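You operate a simulated robot arm through the tools that you are given. There is no shell and no other tool. Be economical: measure what you need, move in short steps, check, and stop when the job is done.

Carry out the task below with a simulated two-armed robot. There is one attempt and no reset: what you move stays moved.

TASK
Take the yellow relief valve and put it on the green bearing. Take the test gauge and put it in the picking tray. Turn the battery knob to ONE. Close the stores locker door. Take the meter card and put it on the top of the service stand. Fetch the torque card and set it on the fire bench top. Fetch the mix jug and set it on the fire bench top. Any order will do. Set down upright: meter card, mix jug.

It is judged by the outcome, as a careful person would: the job done as asked, and still so three seconds after it is handed in. It fails if anything else is knocked over, pushed out of place, dropped, spilled or broken.

THE ROBOT
Two 6-joint arms with two-finger parallel grippers on one trunk, on a base that drives. Base frame: it is fixed to the floor where the robot stands at the start and does not move with it; the origin is under the middle of the robot, x ahead of it, y to its left, z up; the surface under the hand at the start is at about z = 900. Lengths are in mm, angles in degrees, forces in N, time in s.
The left shoulder is at the start at [50, 170, 1340], the right one opposite. Each reaches about 1092 mm from its shoulder. Places, roughly: battery knob [900, 1100, 1100]; fire bench top [-3900, 2500, 800]; green bearing (6x6x3 cm) [700, -800, 900]; meter card [-1000, 500, 1000]; mix jug [-1750, 250, 750]; picking tray (18x15x8 cm) [-1400, 2500, 900]; stores locker door [400, 900, 400]; test gauge [750, 0, 1000]; top of the service stand (84x18 cm) [-5240, 20, 880]; torque card [-1250, 500, 1000]; yellow relief valve (4x3x9 cm) [700, -100, 1000]. Payload 1.57 kg a hand.
The tool frame of a hand sits at the grasp point between the pads (the TCP): z along the fingers, y along the line on which they close. The tips reach 30 mm beyond it. The gripper opens to 80 mm. The fingers are 17 mm wide and 12 mm thick; the gripper's body (40 by 82 mm) begins 80 mm behind the TCP.
Orientation is that of the tool frame in the base frame, as [roll, pitch, yaw] about the fixed x, y, z axes, in that order (R = Rz(yaw) Ry(pitch) Rx(roll)). With the fingers straight down and closing along the base's y, the tool's x points along the base's -x, its y along +y and its z along -z.

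THE INTERFACE
- The arms move only by the tool drive_tool. It takes "left_targets", "right_targets" or both (then of equal length, played together; a hand with none holds still); each is a list of rows, each a list of 3 entries, a list of its own where there are three numbers: the shift along the tool's x, y, z in cm, then the turn, a rotation vector about the tool's x, y, z in degrees, then the gripper command, from -1 (shut) to 1 (fully open), values between in proportion. In form: [[[tx, ty, tz], [ax, ay, az], claw], ...]. A call has 1 to 8 rows; each row shifts and turns the commanded pose from where the row before left it, along the tool's axes as they then stand. A row lasts 0.2 s, in which the tool goes at most 50 mm and 8.6 degrees; a call with a longer step from one row to the next is refused whole, and so is a gripper value outside its range. A pose out of reach is approached as far as the arm can. The call stops where the force on the tool passes 40 N (or 10 N more than at its start, if that is more) or the arm is blocked; 0.2 s more then pass. Each finger travels about 45 mm/s and halts on what it meets, pressing with about 21 N; the grip force reading is that of the motor and also rises with nothing between the fingers. The clock runs only during rows and for 0.2 s after the last one: add rows that do not move to give the fingers time. It gives the time, the measured TCP pose, the force on the tool (base axes), the opening and the grip force at its end, in the units of the frame above (readings bear some noise), with the torque about the TCP (base axes, N m) and any sound that the robot's microphone picked up.
- Cameras (640 x 400 px; columns grow to the right, rows downward): "scene" is now at [-3, 55.1, 1896.4]; the picture's right is [0.83, -0.56, 0.00], its down [-0.48, -0.72, -0.50] and it looks along [0.28, 0.41, -0.87] (base axes); focal length 214 px, centre (320, 200). "left" rides on the left gripper at [72, 7, -122] in its tool frame; the picture's right is [-0.09, 1.00, 0.00], its down [-0.84, -0.08, -0.54] and it looks along [-0.54, -0.05, 0.84] (tool axes); focal length 238 px, centre (320, 200). "right" rides on the right gripper at [72, -7, -122] in its tool frame; the picture's right is [0.09, 1.00, 0.00], its down [-0.84, 0.08, -0.54] and it looks along [-0.54, 0.05, 0.84] (tool axes); focal length 238 px, centre (320, 200). There is no depth. A picture from a camera that has moved, and an enlarged one, comes with that camera's place and axes in the base frame and with its lens.
- get_image(camera): a new picture of that camera. No time passes.
- move_column(by): slides the trunk up (or, below 0, down) by that many mm; the arms and the scene camera ride with it, the base frame stays. It gives what a move gives, with no picture.
- base_move(legs): drives the robot by 1 to 6 legs, each [ahead, left, turn to the left] in mm, mm and degrees, along the robot's own axes; the way and the turn of a leg run together, so that a leg with both is an arc; at most 1500 mm and 180 degrees a leg. The arms and the cameras ride along, it lands a little off, and it stops where it bumps. It gives what a move gives.
- turn_head(pan, tilt): turns the head with the scene camera to pan (to the left, within 86 degrees either way) and tilt (down, from -29 to 69), counted from straight ahead of the robot. It gives what a move gives.
- inspect(camera, box): a new picture of the part [left, top, right, bottom] of that camera's present view, enlarged. No time passes.
- hand_in(): hands the job in; it is judged then, once.

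Work in short steps. Places have to be worked out from the pictures, the camera data and where the tool is seen: move nearer, look again, correct. Check each grasp and each placing, and mend what went wrong. You have 186 turns and 158 pictures in all, those below and enlarged ones among them. Open the grippers and draw the arms clear of the work before you hand the job in, unless the task says otherwise; then end with one line.

The tools are called after "Emit:" as name(argument=value, ...) on one line, values as JSON. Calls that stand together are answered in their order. drive_tool: Moves the arms, as the interface text tells. Its arguments: {"type":"object","properties":{"left_targets":{"type":"array","items":{"type":"array"}},"right_targets":{"type":"array","items":{"type":"array"}}},"required":[]} The other tools are called the same way: move_column (by) slides the trunk up or down; base_move (legs) drives the base; turn_head (pan, tilt) turns the head that bears the scene camera; get_image (camera) takes a picture; inspect (camera, box) takes an enlarged picture of a part of a camera's view; hand_in () hands the job in.

At the start:

```text
clock: 0.0
left_position: [451.6, 682.1, 1228.5]
left_orientation: [179.9, 0.0, 179.9]
left_contact_force: [-0.6, -0.2, 0.1]
left_wrist_torque: [0.03, -0.02, -0.05]
left_finger_gap: 80.1
left_grip_force: 0.0
right_position: [731.0, 32.8, 1230.3]
right_orientation: [180.0, 0.0, 179.9]
right_contact_force: [0.1, -0.1, -0.1]
right_wrist_torque: [-0.02, -0.02, -0.02]
right_finger_gap: 79.8
right_grip_force: 0.1
trunk travel left (down, up): [-955.0, 15.0]
robot x, y, heading: [-0.2, 0.0, 0.2]
head pan, tilt: [56.2, 60.2]
```

scene: 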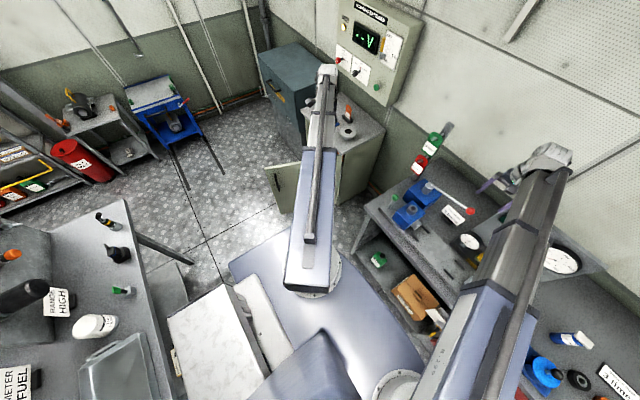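
right: 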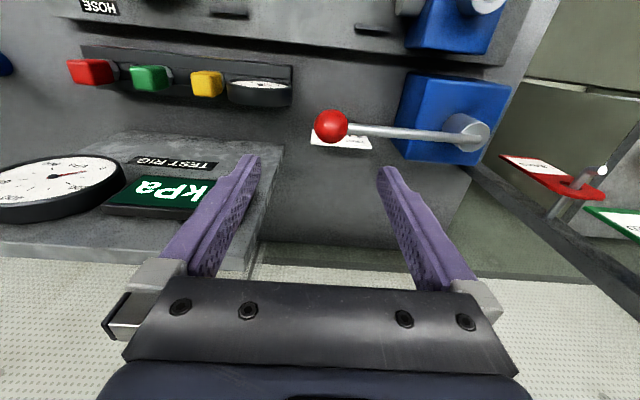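
left: 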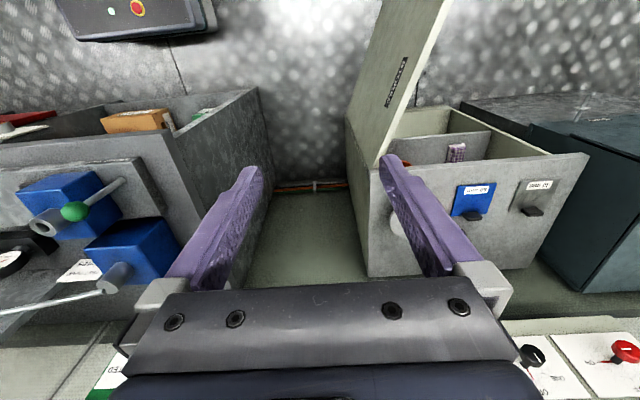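

I start by looking at the front bench with the head, to see valve, gauge and bearing.

Emit:
turn_head(pan=-20, tilt=50)

Emit:
get_image(camera="scene")

Emit:
inspect(camera="right", box=[0, 0, 400, 250])

```text
clock: 1.5
left_position: [451.7, 682.3, 1230.2]
left_orientation: [180.0, 0.0, -180.0]
left_contact_force: [-0.2, -1.0, -0.5]
left_wrist_torque: [0.01, 0.01, -0.02]
left_finger_gap: 80.1
left_grip_force: 0.1
right_position: [730.8, 32.2, 1231.0]
right_orientation: [-179.9, 0.0, -180.0]
right_contact_force: [0.5, -1.1, 0.8]
right_wrist_torque: [0.0, -0.02, -0.01]
right_finger_gap: 80.1
right_grip_force: 0.2
trunk travel left (down, up): [-955.0, 15.0]
robot x, y, heading: [3.8, -0.4, -0.3]
head pan, tilt: [-20.0, 50.0]
```

```text
154 pictures are left
camera scene: at [32.4, -26.4, 1909.2], right [-0.34, -0.94, 0.0], down [-0.72, 0.26, -0.64], along [0.6, -0.22, -0.77], focal length 214 px, centre (320, 200)
```

scene: 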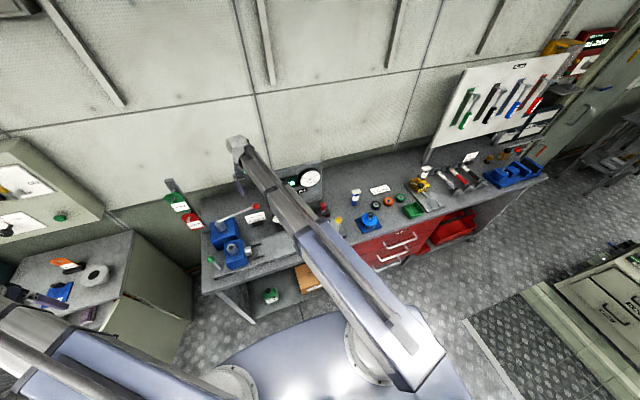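

```text
1.60 times, centred on (200, 125) of right
camera zoom: at [659.3, 25.9, 1352.6], right [-0.09, 1.0, 0.0], down [0.84, 0.08, 0.54], along [0.54, 0.05, -0.84], focal length 381 px, centre (512, 320)
```

zoom: 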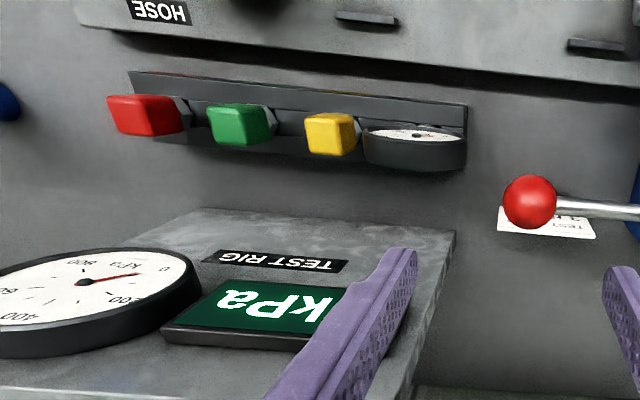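

The rack with red, green, yellow valves and gauge is ahead of the right hand. I zoom on the bench's right part and shift the right hand over the rack for a closer view.

Emit:
drive_tool(right_targets=[[[1.5, -4, 0], [0, 0, 0], 1], [[1.5, -4, 0], [0, 0, 0], 1], [[1.5, -4, 0], [0, 0, 0], 1], [[1.5, -4, 0], [0, 0, 0], 1]])

Emit:
get_image(camera="right")

Emit:
inspect(camera="scene", box=[320, 120, 560, 270])

```text
clock: 2.5
left_position: [450.4, 681.1, 1230.1]
left_orientation: [-180.0, 0.0, -180.0]
left_contact_force: [0.6, -0.5, -0.4]
left_wrist_torque: [0.0, 0.05, 0.0]
left_finger_gap: 80.0
left_grip_force: 0.0
right_position: [669.1, -131.4, 1229.7]
right_orientation: [180.0, 0.0, 180.0]
right_contact_force: [-1.0, 0.3, -0.1]
right_wrist_torque: [0.01, 0.01, -0.04]
right_finger_gap: 80.1
right_grip_force: 0.1
trunk travel left (down, up): [-955.0, 15.0]
robot x, y, heading: [-1.6, 1.6, -0.1]
head pan, tilt: [-20.0, 50.0]
```

```text
152 pictures are left
camera right: at [597.8, -137.4, 1352.8], right [-0.09, 1.0, 0.0], down [0.84, 0.08, 0.54], along [0.54, 0.05, -0.84], focal length 238 px, centre (320, 200)
```

right: 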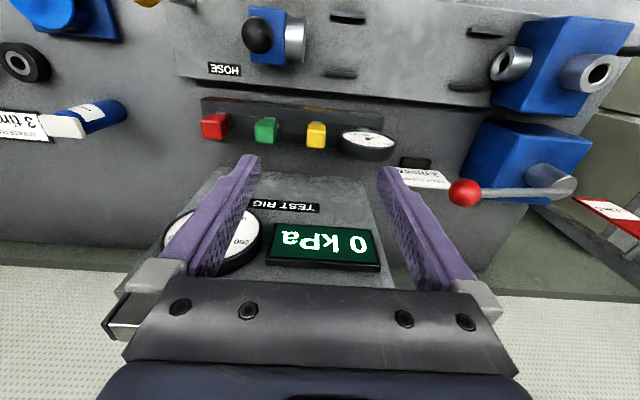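

```text
2.67 times, centred on (440, 195) of scene
camera zoom: at [31.8, -27.6, 1909.2], right [-0.34, -0.94, 0.0], down [-0.72, 0.26, -0.64], along [0.6, -0.22, -0.77], focal length 572 px, centre (0, 213)
```

zoom: 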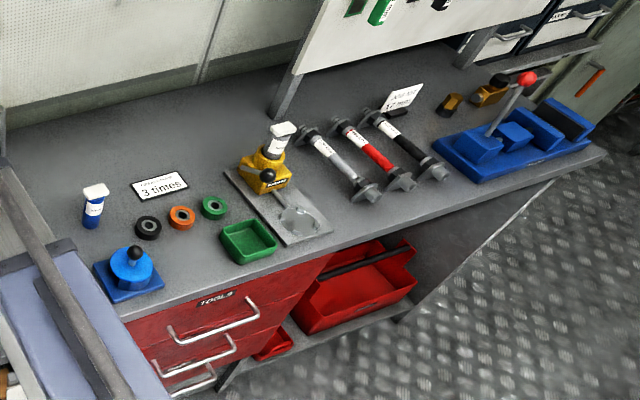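

Triangulating gives yellow valve body at about (718,-133,976), gauge dial near (718,-52,1000). I go lower for a close view of how they are held.

Emit:
drive_tool(right_targets=[[[2, 0, 3], [0, 0, 0], 1], [[2, 0, 3], [0, 0, 0], 1], [[2, 0, 3], [0, 0, 0], 1]])

Emit:
get_image(camera="right")

Emit:
inspect(camera="right", box=[180, 80, 420, 230])

```text
clock: 3.3
left_position: [450.3, 681.3, 1230.4]
left_orientation: [180.0, 0.0, -180.0]
left_contact_force: [-0.5, -0.1, -0.5]
left_wrist_torque: [0.01, -0.02, -0.03]
left_finger_gap: 80.0
left_grip_force: 0.0
right_position: [608.0, -127.6, 1231.1]
right_orientation: [180.0, 0.0, 179.9]
right_contact_force: [-0.3, -0.6, -0.6]
right_wrist_torque: [0.04, -0.02, -0.01]
right_finger_gap: 79.7
right_grip_force: 0.1
right hand out of reach, approached as far as the arm can: row 1, 2, 3
trunk travel left (down, up): [-955.0, 15.0]
robot x, y, heading: [0.4, 0.7, -0.1]
head pan, tilt: [-20.0, 50.0]
```

```text
150 pictures are left
camera right: at [536.0, -133.7, 1352.9], right [-0.09, 1.0, 0.0], down [0.84, 0.08, 0.54], along [0.54, 0.05, -0.84], focal length 238 px, centre (320, 200)
```

right: 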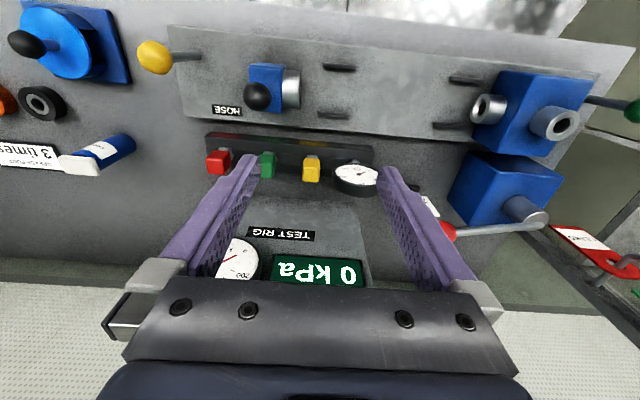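

```text
2.67 times, centred on (300, 155) of right
camera zoom: at [536.0, -133.7, 1352.9], right [-0.09, 1.0, 0.0], down [0.84, 0.08, 0.54], along [0.54, 0.05, -0.84], focal length 636 px, centre (373, 320)
```

zoom: 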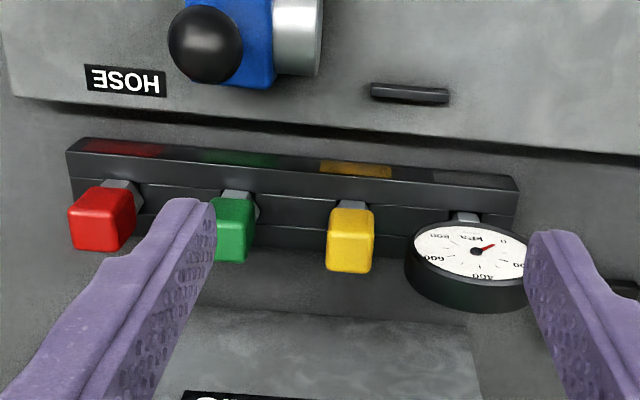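

The pieces stand upright in a rack, dial facing the robot. The descent is beyond this arm's posture, so I lower the trunk instead.

Emit:
move_column(by=-120)

Emit:
get_image(camera="right")

Emit:
get_image(camera="left")

```text
clock: 4.8
left_position: [451.9, 682.1, 1110.1]
left_orientation: [-179.9, 0.0, -180.0]
left_contact_force: [-0.6, 0.5, -0.1]
left_wrist_torque: [0.02, -0.01, 0.01]
left_finger_gap: 79.8
left_grip_force: 0.0
right_position: [608.6, -126.9, 1109.3]
right_orientation: [180.0, 0.0, -179.9]
right_contact_force: [0.2, 0.6, -0.3]
right_wrist_torque: [0.01, 0.02, -0.01]
right_finger_gap: 80.0
right_grip_force: 0.1
trunk travel left (down, up): [-835.0, 135.0]
robot x, y, heading: [1.5, -2.9, 0.1]
head pan, tilt: [-20.0, 50.0]
```

```text
148 pictures are left
camera right: at [536.9, -133.7, 1232.7], right [-0.09, 1.0, 0.0], down [0.84, 0.08, 0.54], along [0.54, 0.05, -0.84], focal length 238 px, centre (320, 200)
```

right: 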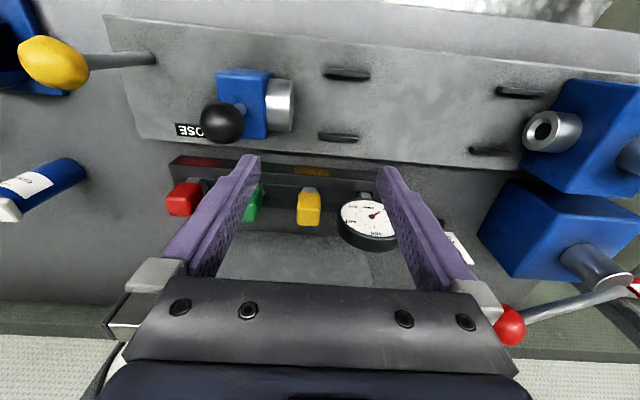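

```text
147 pictures are left
camera left: at [379.1, 688.6, 1232.1], right [0.09, 1.0, 0.0], down [0.84, -0.08, 0.54], along [0.54, -0.05, -0.84], focal length 238 px, centre (320, 200)
```

left: 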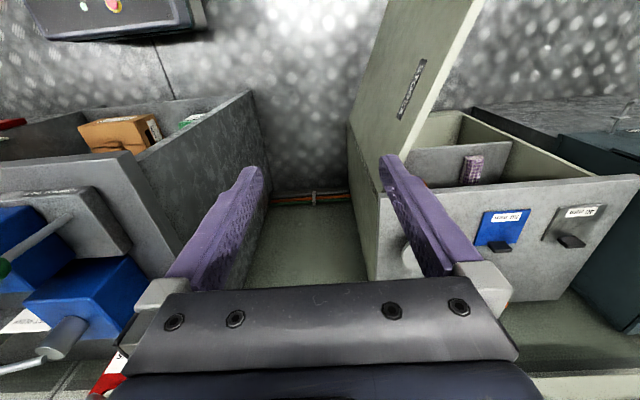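

Rotating the right hand by 90° lets the fingers straddle both the valve and the gauge along x with ample side clearance; I turn in place first.

Emit:
drive_tool(right_targets=[[[0, 0, 0], [0, 0, 8.5], 1], [[0, 0, 0], [0, 0, 8.5], 1], [[0, 0, 0], [0, 0, 8.5], 1], [[0, 0, 0], [0, 0, 8.5], 1], [[0, 0, 0], [0, 0, 8.5], 1], [[0, 0, 0], [0, 0, 8.5], 1], [[0, 0, 0], [0, 0, 8.5], 1], [[0, 0, 0], [0, 0, 8.5], 1]])

Emit:
drive_tool(right_targets=[[[0, 0, 0], [0, 0, 8], 1], [[0, 0, 0], [0, 0, 8], 1], [[0, 0, 0], [0, 0, 6], 1], [[0, -3.5, 0], [0, 0, 0], 1], [[0, -3.5, 0], [0, 0, 0], 1], [[0, -4, 0], [0, 0, 0], 1]])

Emit:
get_image(camera="right")

```text
clock: 6.6
left_position: [451.1, 682.4, 1110.3]
left_orientation: [-179.9, 0.0, -180.0]
left_contact_force: [-0.1, -0.1, -0.2]
left_wrist_torque: [0.0, -0.03, -0.02]
left_finger_gap: 80.0
left_grip_force: 0.0
right_position: [609.2, -127.0, 1109.9]
right_orientation: [179.9, 0.1, 111.8]
right_contact_force: [0.6, -0.2, 0.3]
right_wrist_torque: [0.04, 0.0, 0.01]
right_finger_gap: 79.9
right_grip_force: 0.0
trunk travel left (down, up): [-835.0, 135.0]
robot x, y, heading: [-0.8, 1.1, -0.2]
head pan, tilt: [-20.0, 50.0]
```

```text
clock: 8.0
left_position: [451.3, 681.0, 1109.3]
left_orientation: [-180.0, 0.0, -180.0]
left_contact_force: [-0.1, 0.3, -0.8]
left_wrist_torque: [-0.02, -0.03, 0.0]
left_finger_gap: 79.6
left_grip_force: 0.0
right_position: [498.3, -126.9, 1109.0]
right_orientation: [180.0, 0.0, 90.0]
right_contact_force: [0.9, 0.3, -0.9]
right_wrist_torque: [0.02, 0.01, -0.02]
right_finger_gap: 80.2
right_grip_force: 0.2
trunk travel left (down, up): [-835.0, 135.0]
robot x, y, heading: [1.4, -0.1, -0.1]
head pan, tilt: [-20.0, 50.0]
```

```text
146 pictures are left
camera right: at [491.8, -55.4, 1233.1], right [1.0, 0.09, 0.0], down [0.08, -0.84, 0.54], along [0.05, -0.54, -0.84], focal length 238 px, centre (320, 200)
```

right: 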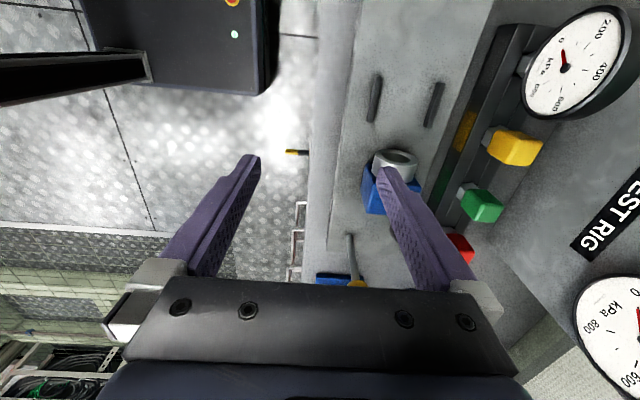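

Wrong sign on tool y (it now points +x); no harm. The test rig panel behind may rise near x≈800, so I view that region from the head before moving in.

Emit:
turn_head(pan=-5, tilt=45)

Emit:
inspect(camera="scene", box=[220, 80, 460, 230])

```text
clock: 8.8
left_position: [451.8, 682.3, 1109.2]
left_orientation: [180.0, 0.0, 180.0]
left_contact_force: [-0.2, -0.6, -0.4]
left_wrist_torque: [0.01, -0.03, 0.0]
left_finger_gap: 80.1
left_grip_force: 0.0
right_position: [499.4, -128.4, 1109.6]
right_orientation: [180.0, 0.0, 90.1]
right_contact_force: [0.5, 0.6, -0.4]
right_wrist_torque: [0.0, 0.03, 0.02]
right_finger_gap: 80.4
right_grip_force: 0.2
trunk travel left (down, up): [-835.0, 135.0]
robot x, y, heading: [-3.6, 0.2, 0.0]
head pan, tilt: [-5.0, 45.0]
```

```text
2.67 times, centred on (340, 155) of scene
camera zoom: at [40.9, -7.3, 1796.1], right [-0.09, -1.0, 0.0], down [-0.7, 0.06, -0.71], along [0.7, -0.06, -0.71], focal length 572 px, centre (267, 320)
```

zoom: 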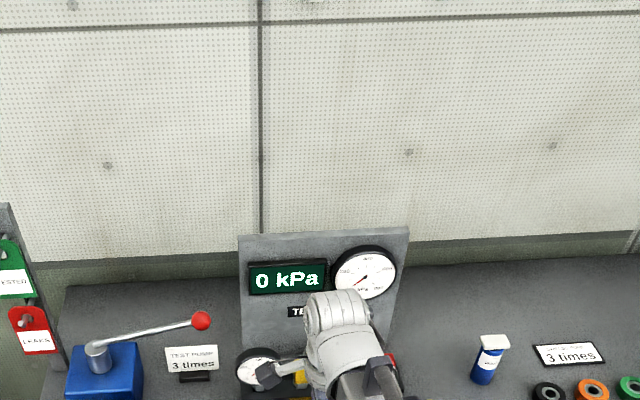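

Panel is vertical at x≈790–800, so the hand at x≈720 has ~25 mm to spare. I move above the valve with fingers partly open.

Emit:
drive_tool(right_targets=[[[0, 4.4, 0], [0, 0, 0], 0.6], [[0, 4.4, 0], [0, 0, 0], 0.6], [[0, 4.4, 0], [0, 0, 0], 0.6], [[0, 4.4, 0], [0, 0, 0], 0.6], [[0, 4, 0], [0, 0, 0], 0.6]])

Emit:
get_image(camera="right")

```text
clock: 10.0
left_position: [452.5, 682.0, 1109.0]
left_orientation: [179.9, 0.0, -180.0]
left_contact_force: [0.6, 0.7, -0.1]
left_wrist_torque: [-0.02, 0.03, -0.02]
left_finger_gap: 80.1
left_grip_force: 0.0
right_position: [716.4, -125.2, 1109.2]
right_orientation: [-180.0, 0.0, 90.0]
right_contact_force: [0.7, -0.1, 0.7]
right_wrist_torque: [0.01, 0.04, 0.01]
right_finger_gap: 64.3
right_grip_force: 0.1
trunk travel left (down, up): [-835.0, 135.0]
robot x, y, heading: [-1.2, -0.6, -0.1]
head pan, tilt: [-5.0, 45.0]
```

```text
144 pictures are left
camera right: at [709.9, -54.2, 1232.2], right [1.0, 0.09, 0.0], down [0.08, -0.84, 0.54], along [0.05, -0.54, -0.84], focal length 238 px, centre (320, 200)
```

right: 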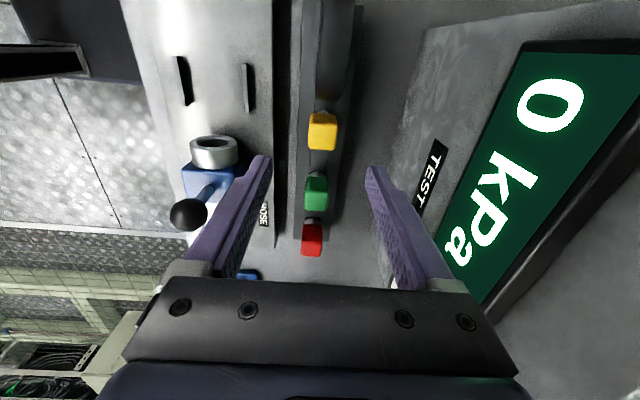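

Valve cap estimated at x 720, y −131, z 945–988. I centre and descend to z≈1010 first, then look.

Emit:
drive_tool(right_targets=[[[-0.5, 0.4, 3.5], [0, 0, 0], 0.6], [[0, 0, 3.5], [0, 0, 0], 0.6], [[0, 0, 3], [0, 0, 0], 0.6]])

Emit:
get_image(camera="right")

```text
clock: 10.8
left_position: [451.7, 681.1, 1108.8]
left_orientation: [179.9, -0.1, -179.9]
left_contact_force: [-0.3, -0.4, -0.5]
left_wrist_torque: [0.0, 0.01, 0.02]
left_finger_gap: 79.9
left_grip_force: 0.1
right_position: [719.6, -132.1, 1109.7]
right_orientation: [-180.0, -0.1, 90.0]
right_contact_force: [0.2, 0.8, -0.7]
right_wrist_torque: [0.03, -0.04, -0.02]
right_finger_gap: 63.8
right_grip_force: 0.0
right hand out of reach, approached as far as the arm can: row 1, 2, 3
trunk travel left (down, up): [-835.0, 135.0]
robot x, y, heading: [-3.9, 1.8, -0.0]
head pan, tilt: [-5.0, 45.0]
```

```text
143 pictures are left
camera right: at [713.0, -60.3, 1232.5], right [1.0, 0.09, 0.0], down [0.08, -0.84, 0.54], along [0.05, -0.54, -0.84], focal length 238 px, centre (320, 200)
```

right: 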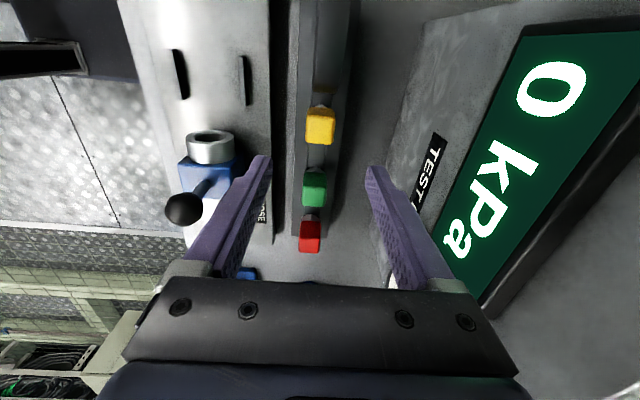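

The arm can't go lower in this posture, so the trunk does the descent: 100 mm down, then check.

Emit:
move_column(by=-100)

Emit:
get_image(camera="right")

Emit:
get_image(camera="left")

```text
clock: 12.1
left_position: [451.9, 681.6, 1009.8]
left_orientation: [180.0, 0.1, 180.0]
left_contact_force: [0.8, -0.4, -0.6]
left_wrist_torque: [-0.03, -0.02, -0.01]
left_finger_gap: 80.0
left_grip_force: 0.1
right_position: [719.8, -132.8, 1009.4]
right_orientation: [180.0, 0.0, 89.9]
right_contact_force: [0.2, 0.1, -0.2]
right_wrist_torque: [0.01, 0.0, -0.01]
right_finger_gap: 64.2
right_grip_force: 0.1
trunk travel left (down, up): [-735.0, 235.0]
robot x, y, heading: [-1.4, -0.4, 0.1]
head pan, tilt: [-5.0, 45.0]
```

```text
142 pictures are left
camera right: at [712.7, -60.2, 1132.7], right [1.0, 0.09, 0.0], down [0.08, -0.84, 0.54], along [0.05, -0.54, -0.84], focal length 238 px, centre (320, 200)
```

right: 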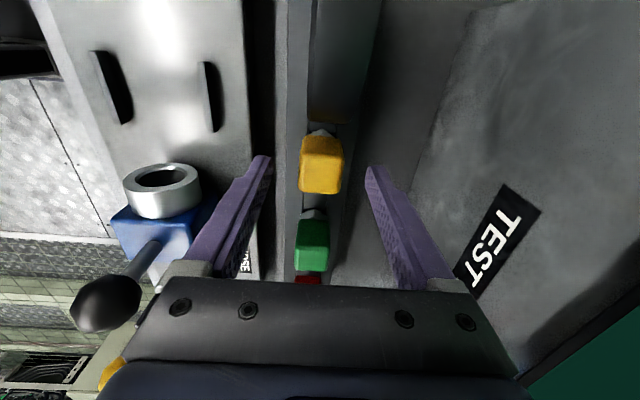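

```text
141 pictures are left
camera left: at [379.1, 688.6, 1132.1], right [0.09, 1.0, 0.0], down [0.84, -0.08, 0.54], along [0.54, -0.05, -0.84], focal length 238 px, centre (320, 200)
```

left: 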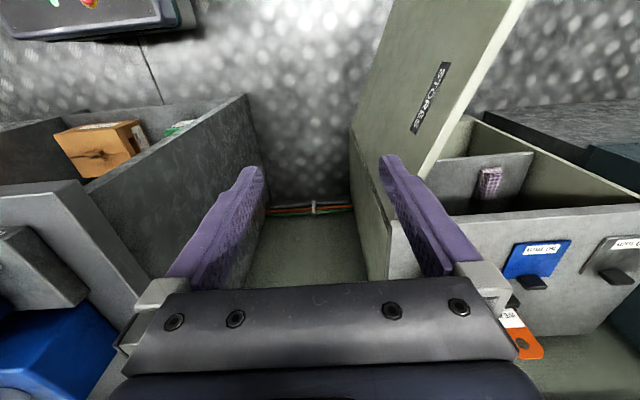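

Valve is centred between the fingers. I raise the left hand for clearance, then lower the trunk 38 mm.

Emit:
drive_tool(left_targets=[[[0, 0, -4.5], [0, 0, 0], 1], [[0, 0, -4.5], [0, 0, 0], 1], [[0, 0, -4.5], [0, 0, 0], 1]])

Emit:
move_column(by=-38)

Emit:
drive_tool(right_targets=[[[0, 0, 0], [0, 0, 0], -0.3], [[0, 0, 0], [0, 0, 0], -0.6], [[0, 0, 0], [0, 0, 0], -0.6], [[0, 0, 0], [0, 0, 0], -0.6]])

Emit:
get_image(camera="right")

```text
clock: 12.9
left_position: [451.6, 682.4, 1009.7]
left_orientation: [180.0, 0.0, 180.0]
left_contact_force: [-0.5, -0.2, 0.1]
left_wrist_torque: [0.0, 0.01, -0.02]
left_finger_gap: 79.9
left_grip_force: 0.1
left hand out of reach, approached as far as the arm can: row 1, 2, 3
right_position: [720.2, -131.6, 1009.9]
right_orientation: [-180.0, 0.0, 90.0]
right_contact_force: [-0.1, 0.2, 0.7]
right_wrist_torque: [0.0, -0.03, 0.0]
right_finger_gap: 64.0
right_grip_force: 0.1
trunk travel left (down, up): [-735.0, 235.0]
robot x, y, heading: [1.5, -2.9, 0.1]
head pan, tilt: [-5.0, 45.0]
```

```text
clock: 13.7
left_position: [450.5, 680.9, 971.5]
left_orientation: [-180.0, 0.0, 180.0]
left_contact_force: [-0.2, 0.3, 0.2]
left_wrist_torque: [0.02, -0.01, 0.0]
left_finger_gap: 80.1
left_grip_force: 0.0
right_position: [718.8, -132.4, 973.3]
right_orientation: [-179.9, 0.1, 90.0]
right_contact_force: [0.4, 0.0, -0.9]
right_wrist_torque: [0.02, -0.02, 0.01]
right_finger_gap: 63.9
right_grip_force: 0.1
trunk travel left (down, up): [-697.0, 273.0]
robot x, y, heading: [-1.7, 2.2, 0.1]
head pan, tilt: [-5.0, 45.0]
```

```text
clock: 14.7
left_position: [452.8, 681.9, 971.9]
left_orientation: [-180.0, 0.0, 179.9]
left_contact_force: [-0.4, -0.3, -0.1]
left_wrist_torque: [0.03, -0.01, 0.01]
left_finger_gap: 80.0
left_grip_force: 0.0
right_position: [718.9, -132.6, 971.9]
right_orientation: [-179.9, 0.0, 89.9]
right_contact_force: [1.4, 0.8, 1.7]
right_wrist_torque: [-0.02, -0.08, -0.01]
right_finger_gap: 30.0
right_grip_force: 21.4
trunk travel left (down, up): [-697.0, 273.0]
robot x, y, heading: [2.5, 3.3, -0.1]
head pan, tilt: [-5.0, 45.0]
```

```text
140 pictures are left
camera right: at [712.8, -60.2, 1094.7], right [1.0, 0.09, 0.0], down [0.08, -0.84, 0.54], along [0.05, -0.54, -0.84], focal length 238 px, centre (320, 200)
```

right: 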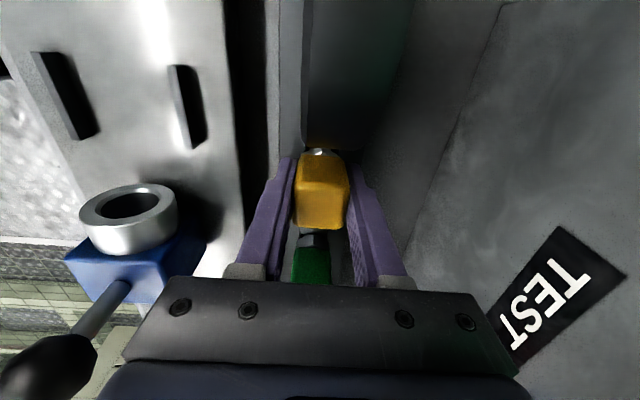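

Gripped at 30 mm. Vertical motion seems to belong to the trunk, so I lift 140 mm and check.

Emit:
move_column(by=140)

Emit:
get_image(camera="right")

```text
clock: 16.4
left_position: [450.3, 681.5, 1111.9]
left_orientation: [180.0, 0.0, 180.0]
left_contact_force: [0.4, -0.2, -0.1]
left_wrist_torque: [0.0, -0.01, -0.01]
left_finger_gap: 80.2
left_grip_force: 0.0
right_position: [719.7, -133.4, 1111.5]
right_orientation: [-180.0, 0.0, 89.9]
right_contact_force: [-0.1, 0.5, -0.5]
right_wrist_torque: [0.02, -0.02, 0.02]
right_finger_gap: 29.6
right_grip_force: 21.0
trunk travel left (down, up): [-837.0, 133.0]
robot x, y, heading: [-1.4, 0.6, 0.0]
head pan, tilt: [-5.0, 45.0]
```

```text
139 pictures are left
camera right: at [712.9, -60.2, 1234.5], right [1.0, 0.09, 0.0], down [0.08, -0.84, 0.54], along [0.05, -0.54, -0.84], focal length 238 px, centre (320, 200)
```

right: 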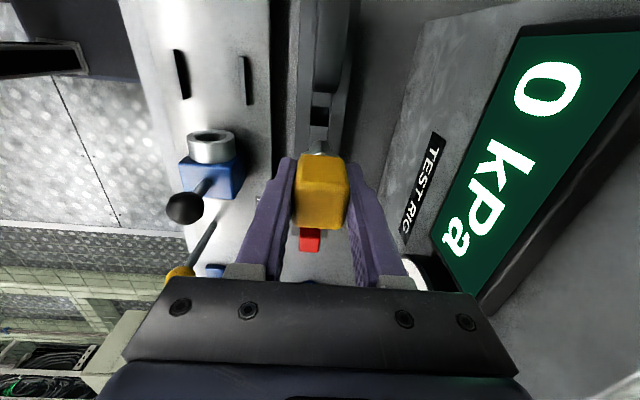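

Valve is out and held. Now I move right towards the bearing (~(647,−764)).

Emit:
drive_tool(right_targets=[[[-4.9, -0.9, 0], [0, 0, 0], -0.6], [[-4.9, -0.9, 0], [0, 0, 0], -0.6], [[-4.9, -0.9, 0], [0, 0, 0], -0.6], [[-4.9, -0.9, 0], [0, 0, 0], -0.6], [[-4.9, -0.9, 0], [0, 0, 0], -0.6], [[-4.9, -0.9, 0], [0, 0, 0], -0.6], [[-4.9, -0.9, 0], [0, 0, 0], -0.6], [[-4.9, -0.9, 0], [0, 0, 0], -0.6]])

Emit:
get_image(camera="right")

Emit:
turn_head(pan=-45, tilt=50)

Emit:
get_image(camera="scene")

```text
clock: 18.2
left_position: [450.9, 681.1, 1112.7]
left_orientation: [179.8, 0.0, -180.0]
left_contact_force: [1.5, 0.7, 0.4]
left_wrist_torque: [0.0, -0.03, 0.0]
left_finger_gap: 80.2
left_grip_force: 0.0
right_position: [646.7, -528.2, 1111.4]
right_orientation: [179.9, -0.1, 90.1]
right_contact_force: [0.4, 0.0, -1.4]
right_wrist_torque: [-0.02, -0.02, -0.01]
right_finger_gap: 30.1
right_grip_force: 20.9
trunk travel left (down, up): [-837.0, 133.0]
robot x, y, heading: [-1.8, -1.3, -0.0]
head pan, tilt: [-5.0, 45.0]
```

```text
138 pictures are left
camera right: at [639.5, -457.3, 1234.4], right [1.0, 0.09, 0.0], down [0.08, -0.84, 0.54], along [0.05, -0.54, -0.84], focal length 238 px, centre (320, 200)
```

right: 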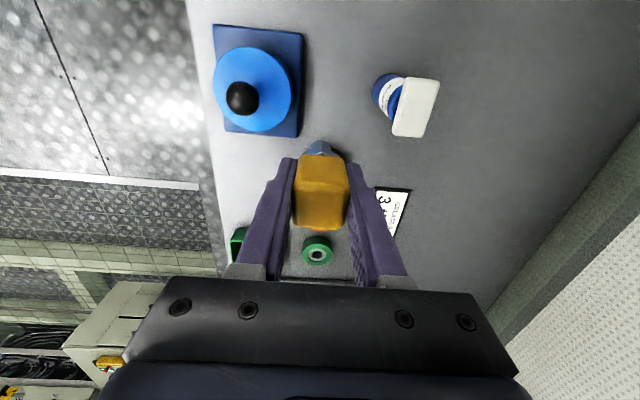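

```text
clock: 19.2
left_position: [451.7, 680.9, 1111.8]
left_orientation: [179.9, 0.0, -180.0]
left_contact_force: [0.3, 0.1, 0.4]
left_wrist_torque: [0.01, 0.0, 0.02]
left_finger_gap: 79.9
left_grip_force: 0.1
right_position: [645.4, -526.9, 1111.4]
right_orientation: [180.0, -0.1, 90.0]
right_contact_force: [0.4, 0.3, -1.5]
right_wrist_torque: [0.0, -0.01, -0.01]
right_finger_gap: 29.7
right_grip_force: 21.2
trunk travel left (down, up): [-837.0, 133.0]
robot x, y, heading: [-1.1, 0.1, -0.1]
head pan, tilt: [-45.0, 50.0]
```

```text
137 pictures are left
camera scene: at [14.7, -54.6, 1791.2], right [-0.71, -0.71, 0.0], down [-0.54, 0.54, -0.64], along [0.45, -0.45, -0.77], focal length 214 px, centre (320, 200)
```

scene: 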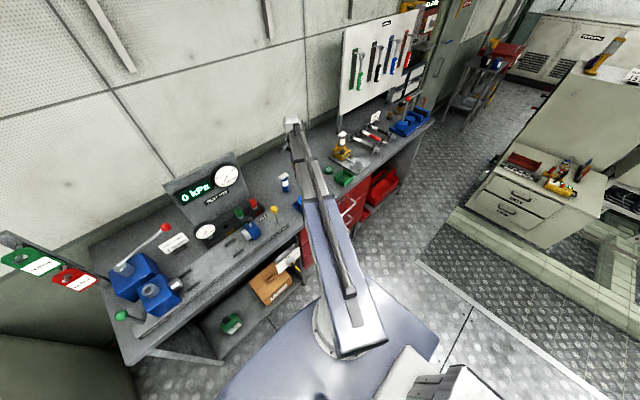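

Bearing at about (662,−760). I move above it and look.

Emit:
drive_tool(right_targets=[[[-4.6, 0.3, 0], [0, 0, 0], -0.6], [[-4.6, 0.3, 0], [0, 0, 0], -0.6], [[-4.6, 0.3, 0], [0, 0, 0], -0.6], [[-4.6, 0.3, 0], [0, 0, 0], -0.6], [[-4.7, 0.3, 0], [0, 0, 0], -0.6]])

Emit:
get_image(camera="right")

Emit:
inspect(camera="scene", box=[270, 100, 430, 200])

```text
clock: 20.4
left_position: [451.9, 682.1, 1111.2]
left_orientation: [179.9, 0.0, -180.0]
left_contact_force: [-0.1, 0.1, -0.7]
left_wrist_torque: [0.0, 0.05, -0.02]
left_finger_gap: 79.9
left_grip_force: 0.0
right_position: [663.5, -755.3, 1111.2]
right_orientation: [180.0, -0.1, 90.0]
right_contact_force: [0.5, -0.5, -1.1]
right_wrist_torque: [0.01, -0.01, 0.0]
right_finger_gap: 29.7
right_grip_force: 21.3
trunk travel left (down, up): [-837.0, 133.0]
robot x, y, heading: [-1.2, 1.7, -0.0]
head pan, tilt: [-45.0, 50.0]
```

```text
136 pictures are left
camera right: at [657.6, -682.8, 1233.9], right [1.0, 0.09, 0.0], down [0.08, -0.84, 0.54], along [0.05, -0.54, -0.84], focal length 238 px, centre (320, 200)
```

right: 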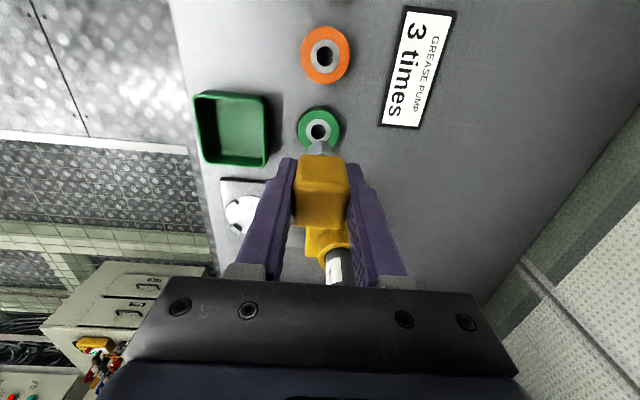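

```text
4.00 times, centred on (350, 150) of scene
camera zoom: at [14.7, -56.2, 1791.2], right [-0.71, -0.71, 0.0], down [-0.54, 0.54, -0.64], along [0.45, -0.45, -0.77], focal length 858 px, centre (200, 400)
```

zoom: 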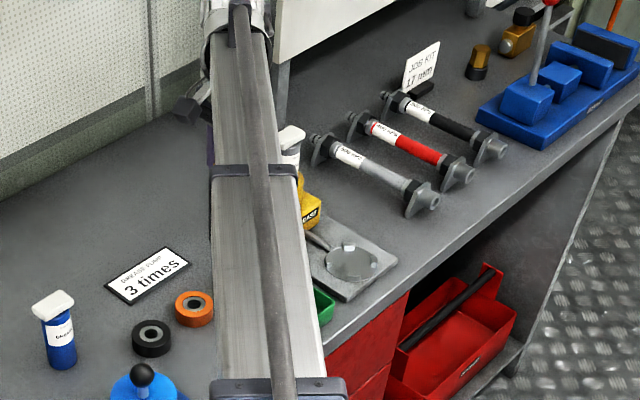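

Two views put the bearing bore at about (664,−775). I shift there and lower the trunk 60 mm, then look again.

Emit:
drive_tool(right_targets=[[[-1.9, 0, 0], [0, 0, 0], -0.6], [[0, 0, 0], [0, 0, 0], -0.6]])

Emit:
move_column(by=-60)

Emit:
inspect(camera="right", box=[200, 50, 440, 200])

```text
clock: 21.1
left_position: [450.9, 682.6, 1111.5]
left_orientation: [-180.0, 0.1, 180.0]
left_contact_force: [0.5, 0.2, -0.2]
left_wrist_torque: [-0.01, 0.01, -0.03]
left_finger_gap: 80.1
left_grip_force: 0.1
right_position: [662.8, -773.0, 1112.3]
right_orientation: [180.0, -0.1, 90.0]
right_contact_force: [0.3, -0.3, -1.9]
right_wrist_torque: [-0.02, 0.03, -0.03]
right_finger_gap: 29.7
right_grip_force: 21.3
trunk travel left (down, up): [-837.0, 133.0]
robot x, y, heading: [-1.6, 0.8, -0.0]
head pan, tilt: [-45.0, 50.0]
```

```text
clock: 22.1
left_position: [450.1, 682.1, 1051.9]
left_orientation: [180.0, 0.0, 179.9]
left_contact_force: [-0.3, -0.5, -0.1]
left_wrist_torque: [0.03, 0.01, -0.03]
left_finger_gap: 79.8
left_grip_force: 0.1
right_position: [663.6, -774.0, 1052.1]
right_orientation: [180.0, 0.0, 89.9]
right_contact_force: [0.7, -0.6, -1.6]
right_wrist_torque: [-0.01, -0.03, -0.02]
right_finger_gap: 29.6
right_grip_force: 21.3
trunk travel left (down, up): [-777.0, 193.0]
robot x, y, heading: [1.1, 0.9, -0.2]
head pan, tilt: [-45.0, 50.0]
```

```text
2.67 times, centred on (320, 125) of right
camera zoom: at [656.5, -701.3, 1174.6], right [1.0, 0.09, 0.0], down [0.08, -0.84, 0.54], along [0.05, -0.54, -0.84], focal length 636 px, centre (320, 400)
```

zoom: 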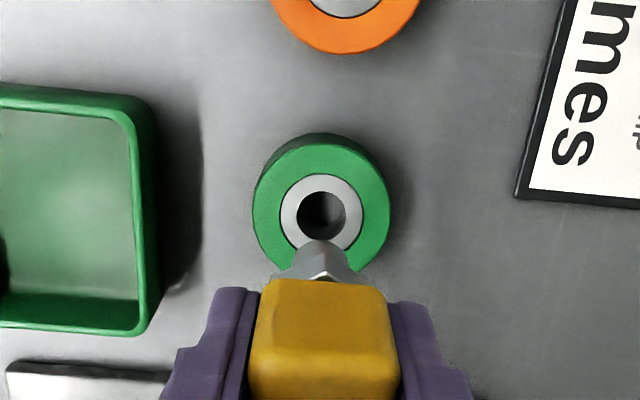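

Bearing top works out near z≈912, y≈−778. I shift 4 mm and lower another 40 mm.

Emit:
drive_tool(right_targets=[[[-0.4, 0.1, 0], [0, 0, 0], -0.6], [[0, 0, 0], [0, 0, 0], -0.6]])

Emit:
move_column(by=-40)

Emit:
inspect(camera="right", box=[200, 80, 440, 230])

```text
clock: 22.6
left_position: [451.3, 682.5, 1051.9]
left_orientation: [180.0, 0.0, 180.0]
left_contact_force: [0.2, 0.2, 0.2]
left_wrist_torque: [0.02, -0.02, 0.01]
left_finger_gap: 79.9
left_grip_force: 0.0
right_position: [664.0, -777.6, 1051.9]
right_orientation: [180.0, 0.0, 90.0]
right_contact_force: [0.3, -0.6, -1.7]
right_wrist_torque: [0.0, 0.01, 0.0]
right_finger_gap: 29.7
right_grip_force: 20.7
trunk travel left (down, up): [-777.0, 193.0]
robot x, y, heading: [-0.9, 1.1, -0.1]
head pan, tilt: [-45.0, 50.0]
```

```text
clock: 23.5
left_position: [451.1, 681.6, 1012.5]
left_orientation: [-180.0, 0.0, -179.9]
left_contact_force: [0.2, -0.2, 0.6]
left_wrist_torque: [0.02, -0.02, 0.02]
left_finger_gap: 80.1
left_grip_force: 0.1
right_position: [664.4, -776.9, 1012.1]
right_orientation: [-179.9, 0.0, 90.0]
right_contact_force: [0.3, 0.5, -1.6]
right_wrist_torque: [-0.04, 0.01, 0.03]
right_finger_gap: 29.7
right_grip_force: 20.4
trunk travel left (down, up): [-737.0, 233.0]
robot x, y, heading: [1.8, -2.1, 0.3]
head pan, tilt: [-45.0, 50.0]
```

```text
2.67 times, centred on (320, 155) of right
camera zoom: at [657.5, -705.3, 1134.6], right [1.0, 0.09, 0.0], down [0.08, -0.84, 0.54], along [0.05, -0.54, -0.84], focal length 636 px, centre (320, 320)
```

zoom: 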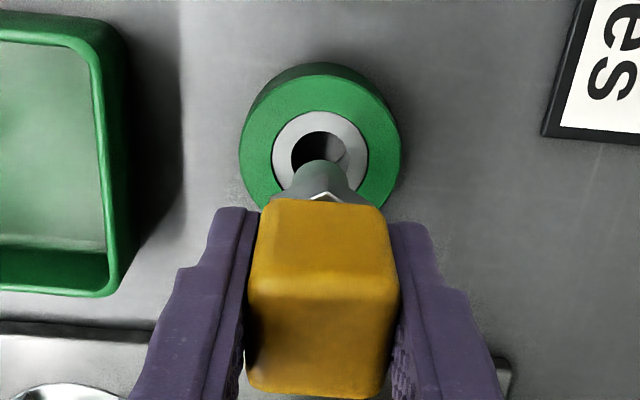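

The stem looks nearly bore-sized. I shift 2 mm and lower 30 mm more, then check alignment.

Emit:
drive_tool(right_targets=[[[-0.2, 0, 0], [0, 0, 0], -0.6], [[0, 0, 0], [0, 0, 0], -0.6]])

Emit:
move_column(by=-28)

Emit:
inspect(camera="right", box=[200, 80, 440, 230])

```text
clock: 24.1
left_position: [451.7, 682.8, 1012.0]
left_orientation: [-180.0, 0.0, 179.9]
left_contact_force: [-0.5, -0.1, 0.4]
left_wrist_torque: [-0.03, 0.0, -0.01]
left_finger_gap: 80.0
left_grip_force: 0.1
right_position: [664.6, -779.5, 1011.6]
right_orientation: [-179.9, 0.0, 90.0]
right_contact_force: [-0.5, -0.2, -1.3]
right_wrist_torque: [0.03, 0.01, -0.02]
right_finger_gap: 29.8
right_grip_force: 20.9
trunk travel left (down, up): [-737.0, 233.0]
robot x, y, heading: [2.5, 0.2, -0.1]
head pan, tilt: [-45.0, 50.0]
```

```text
clock: 24.8
left_position: [451.0, 681.6, 984.8]
left_orientation: [179.9, 0.0, -180.0]
left_contact_force: [0.1, -0.9, -0.3]
left_wrist_torque: [-0.02, 0.0, 0.01]
left_finger_gap: 80.0
left_grip_force: 0.1
right_position: [664.6, -778.0, 983.7]
right_orientation: [180.0, 0.0, 90.0]
right_contact_force: [0.6, -0.9, 8.2]
right_wrist_torque: [0.05, -0.03, 0.03]
right_finger_gap: 30.0
right_grip_force: 21.2
trunk travel left (down, up): [-709.0, 261.0]
robot x, y, heading: [-1.2, 0.5, 0.1]
head pan, tilt: [-45.0, 50.0]
```

```text
2.67 times, centred on (320, 155) of right
camera zoom: at [657.2, -706.0, 1107.5], right [1.0, 0.09, 0.0], down [0.08, -0.84, 0.54], along [0.05, -0.54, -0.84], focal length 636 px, centre (320, 320)
```

zoom: 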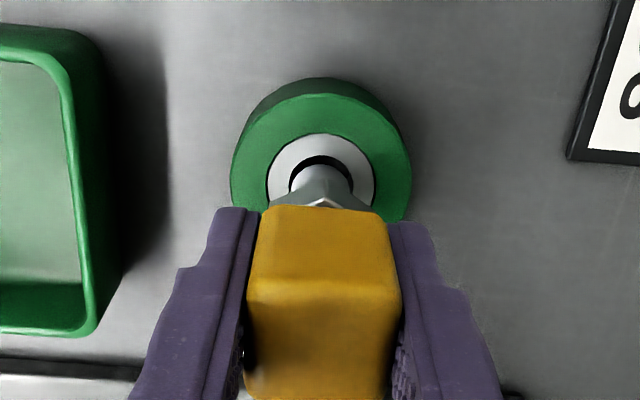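

Contact (8 N): stem sits about 2 mm off toward −y of the bore. I lift 3 mm, nudge +y 1.5 mm, and lower again.

Emit:
move_column(by=3)

Emit:
drive_tool(right_targets=[[[0.15, 0, 0], [0, 0, 0], -0.6], [[0, 0, 0], [0, 0, 0], -0.6]])

Emit:
move_column(by=-5)

Emit:
inspect(camera="right", box=[200, 80, 440, 230])

```text
clock: 25.3
left_position: [450.9, 681.6, 985.2]
left_orientation: [-179.9, 0.0, -180.0]
left_contact_force: [0.9, 1.0, -0.1]
left_wrist_torque: [-0.01, 0.0, 0.02]
left_finger_gap: 79.8
left_grip_force: 0.0
right_position: [662.8, -779.3, 987.4]
right_orientation: [180.0, 0.0, 90.0]
right_contact_force: [-0.1, -0.4, -1.3]
right_wrist_torque: [0.02, 0.0, -0.02]
right_finger_gap: 29.7
right_grip_force: 20.7
trunk travel left (down, up): [-712.0, 258.0]
robot x, y, heading: [-1.0, -0.3, 0.1]
head pan, tilt: [-45.0, 50.0]
```

```text
clock: 25.9
left_position: [451.1, 681.1, 986.7]
left_orientation: [-180.0, 0.0, -180.0]
left_contact_force: [-0.2, 0.7, 0.3]
left_wrist_torque: [0.02, -0.03, 0.05]
left_finger_gap: 79.8
left_grip_force: 0.0
right_position: [665.0, -776.5, 986.8]
right_orientation: [-180.0, 0.0, 90.0]
right_contact_force: [0.1, 0.0, -1.4]
right_wrist_torque: [0.01, -0.02, -0.01]
right_finger_gap: 29.9
right_grip_force: 21.1
trunk travel left (down, up): [-712.0, 258.0]
robot x, y, heading: [-2.3, -0.1, 0.4]
head pan, tilt: [-45.0, 50.0]
```

```text
clock: 26.5
left_position: [450.9, 682.5, 981.6]
left_orientation: [180.0, 0.1, -179.9]
left_contact_force: [-0.1, -0.9, -0.6]
left_wrist_torque: [-0.01, 0.02, 0.01]
left_finger_gap: 79.8
left_grip_force: 0.0
right_position: [664.8, -777.0, 984.0]
right_orientation: [-180.0, 0.0, 89.9]
right_contact_force: [2.7, -1.1, 11.7]
right_wrist_torque: [-0.08, -0.11, -0.01]
right_finger_gap: 29.4
right_grip_force: 20.9
trunk travel left (down, up): [-707.0, 263.0]
robot x, y, heading: [1.7, 1.1, 0.2]
head pan, tilt: [-45.0, 50.0]
```

```text
2.67 times, centred on (320, 155) of right
camera zoom: at [657.9, -704.3, 1105.7], right [1.0, 0.09, 0.0], down [0.08, -0.84, 0.54], along [0.05, -0.54, -0.84], focal length 636 px, centre (320, 320)
```

zoom: 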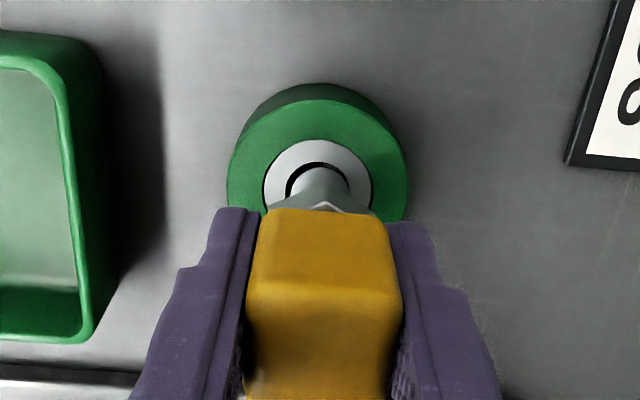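

Still slightly toward +x/−y of the bore. I nudge −x 1 mm, +y 1 mm while in light contact to see whether the stem drops in.

Emit:
drive_tool(right_targets=[[[0.1, -0.1, 0], [0, 0, 0], -0.6], [[0, 0, 0], [0, 0, 0], -0.6]])

Emit:
inspect(camera="right", box=[260, 100, 380, 175])

```text
clock: 27.1
left_position: [451.3, 682.7, 981.1]
left_orientation: [180.0, 0.0, 179.9]
left_contact_force: [-0.8, 0.1, 0.3]
left_wrist_torque: [0.0, 0.01, 0.01]
left_finger_gap: 80.1
left_grip_force: 0.0
right_position: [664.1, -775.9, 982.9]
right_orientation: [179.9, 0.0, 90.0]
right_contact_force: [5.2, -3.5, 14.3]
right_wrist_torque: [-0.15, -0.27, 0.0]
right_finger_gap: 29.7
right_grip_force: 21.1
trunk travel left (down, up): [-707.0, 263.0]
robot x, y, heading: [-1.3, 3.3, -0.1]
head pan, tilt: [-45.0, 50.0]
```

```text
5.33 times, centred on (320, 138) of right
camera zoom: at [656.8, -703.4, 1105.5], right [1.0, 0.09, 0.0], down [0.08, -0.84, 0.54], along [0.05, -0.54, -0.84], focal length 1271 px, centre (320, 533)
```

zoom: 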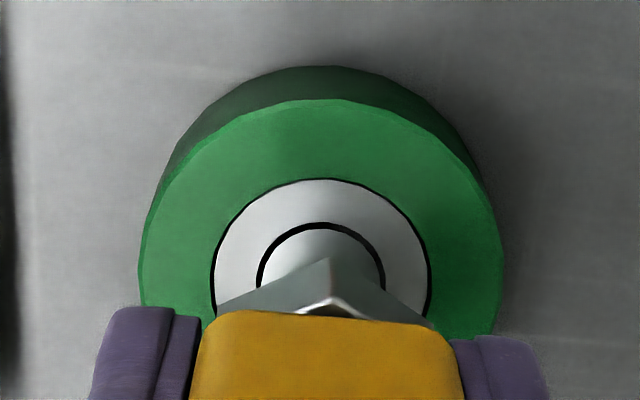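

Now concentric. I press the trunk down 4 mm to seat it.

Emit:
move_column(by=-4)

Emit:
inspect(camera="right", box=[260, 100, 380, 175])

```text
clock: 27.6
left_position: [451.2, 682.7, 977.4]
left_orientation: [-180.0, 0.1, -180.0]
left_contact_force: [-0.7, -0.6, -0.8]
left_wrist_torque: [0.0, 0.0, -0.01]
left_finger_gap: 79.8
left_grip_force: 0.0
right_position: [662.9, -775.6, 978.4]
right_orientation: [-179.9, -0.1, 90.1]
right_contact_force: [0.2, 1.6, 3.5]
right_wrist_torque: [0.12, 0.02, -0.03]
right_finger_gap: 29.9
right_grip_force: 17.6
trunk travel left (down, up): [-703.0, 267.0]
robot x, y, heading: [-1.6, 1.7, -0.0]
head pan, tilt: [-45.0, 50.0]
```

```text
5.33 times, centred on (320, 138) of right
camera zoom: at [656.4, -703.0, 1101.0], right [1.0, 0.09, 0.0], down [0.08, -0.84, 0.54], along [0.05, -0.54, -0.84], focal length 1271 px, centre (320, 533)
```

zoom: 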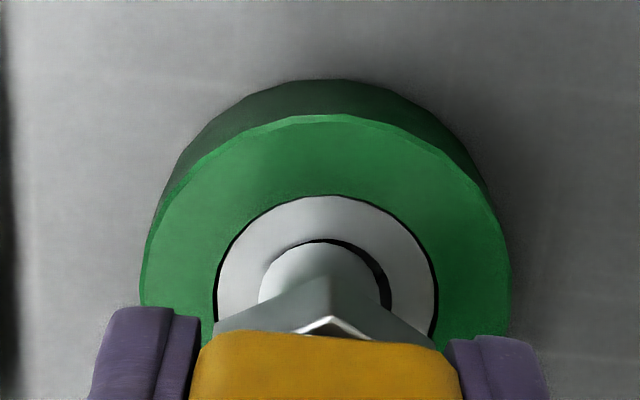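

Force dropped and it went down – the stem is entering the bore. I continue lowering in a gentle step.

Emit:
move_column(by=-8)

Emit:
inspect(camera="right", box=[260, 100, 380, 175])

```text
clock: 28.2
left_position: [450.6, 683.0, 969.9]
left_orientation: [180.0, 0.0, -180.0]
left_contact_force: [0.5, 0.4, -0.8]
left_wrist_torque: [-0.01, 0.0, -0.03]
left_finger_gap: 79.9
left_grip_force: 0.0
right_position: [661.8, -775.4, 971.4]
right_orientation: [179.9, 0.0, 90.0]
right_contact_force: [-0.4, 1.7, 12.8]
right_wrist_torque: [0.08, -0.01, -0.03]
right_finger_gap: 30.0
right_grip_force: 21.4
trunk travel left (down, up): [-695.0, 275.0]
robot x, y, heading: [-2.0, -0.2, -0.1]
head pan, tilt: [-45.0, 50.0]
```

```text
5.33 times, centred on (320, 138) of right
camera zoom: at [656.0, -702.9, 1093.9], right [1.0, 0.09, 0.0], down [0.08, -0.84, 0.54], along [0.05, -0.54, -0.84], focal length 1271 px, centre (320, 533)
```

zoom: 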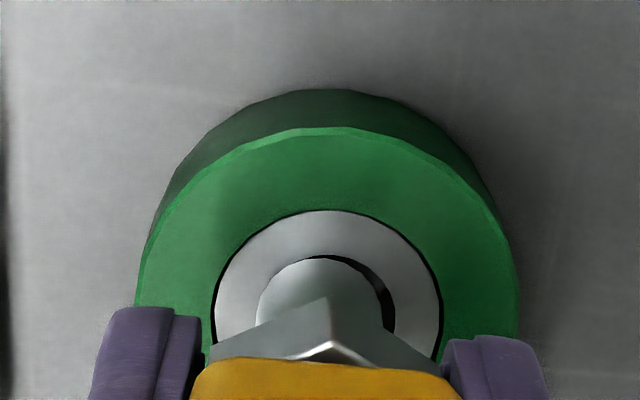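

The valve slid up in the fingers instead: it is sitting on the race, ~1.4 mm toward −x. I raise 4 mm, shift +x 1.2 mm, and look.

Emit:
move_column(by=3)

Emit:
drive_tool(right_targets=[[[0, 0.12, 0], [0, 0, 0], -0.6], [[0, 0, 0], [0, 0, 0], -0.6], [[0, 0, 0], [0, 0, 0], -0.6]])

Emit:
inspect(camera="right", box=[260, 100, 380, 175])

```text
clock: 28.7
left_position: [448.9, 682.2, 972.6]
left_orientation: [180.0, 0.0, 179.9]
left_contact_force: [-0.2, -0.6, 0.2]
left_wrist_torque: [-0.02, 0.03, 0.01]
left_finger_gap: 79.9
left_grip_force: 0.0
right_position: [663.6, -776.2, 972.9]
right_orientation: [180.0, -0.1, 90.1]
right_contact_force: [-0.8, 0.7, -0.8]
right_wrist_torque: [-0.03, 0.02, 0.01]
right_finger_gap: 29.7
right_grip_force: 21.2
trunk travel left (down, up): [-698.0, 272.0]
robot x, y, heading: [-1.9, 3.9, -0.2]
head pan, tilt: [-45.0, 50.0]
```

```text
clock: 29.5
left_position: [450.6, 682.1, 972.9]
left_orientation: [180.0, 0.0, -179.9]
left_contact_force: [-0.1, 0.5, -0.5]
left_wrist_torque: [0.02, 0.05, 0.01]
left_finger_gap: 80.0
left_grip_force: 0.0
right_position: [664.3, -776.3, 971.9]
right_orientation: [180.0, 0.0, 90.1]
right_contact_force: [-0.1, 0.1, -1.2]
right_wrist_torque: [-0.03, 0.01, 0.01]
right_finger_gap: 29.9
right_grip_force: 21.1
trunk travel left (down, up): [-698.0, 272.0]
robot x, y, heading: [-1.4, -0.5, 0.0]
head pan, tilt: [-45.0, 50.0]
```

```text
5.33 times, centred on (320, 138) of right
camera zoom: at [658.6, -703.9, 1095.5], right [1.0, 0.09, 0.0], down [0.08, -0.84, 0.54], along [0.05, -0.54, -0.84], focal length 1271 px, centre (320, 533)
```

zoom: 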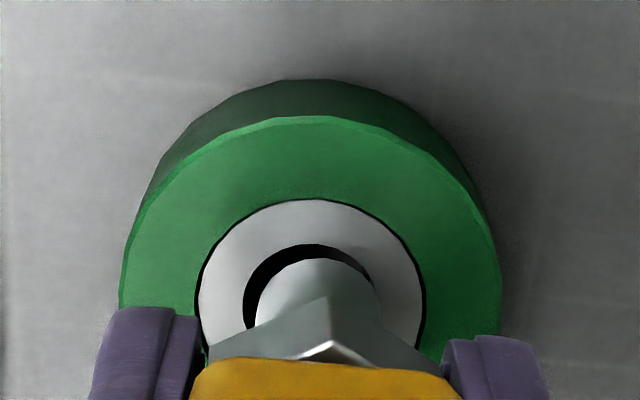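

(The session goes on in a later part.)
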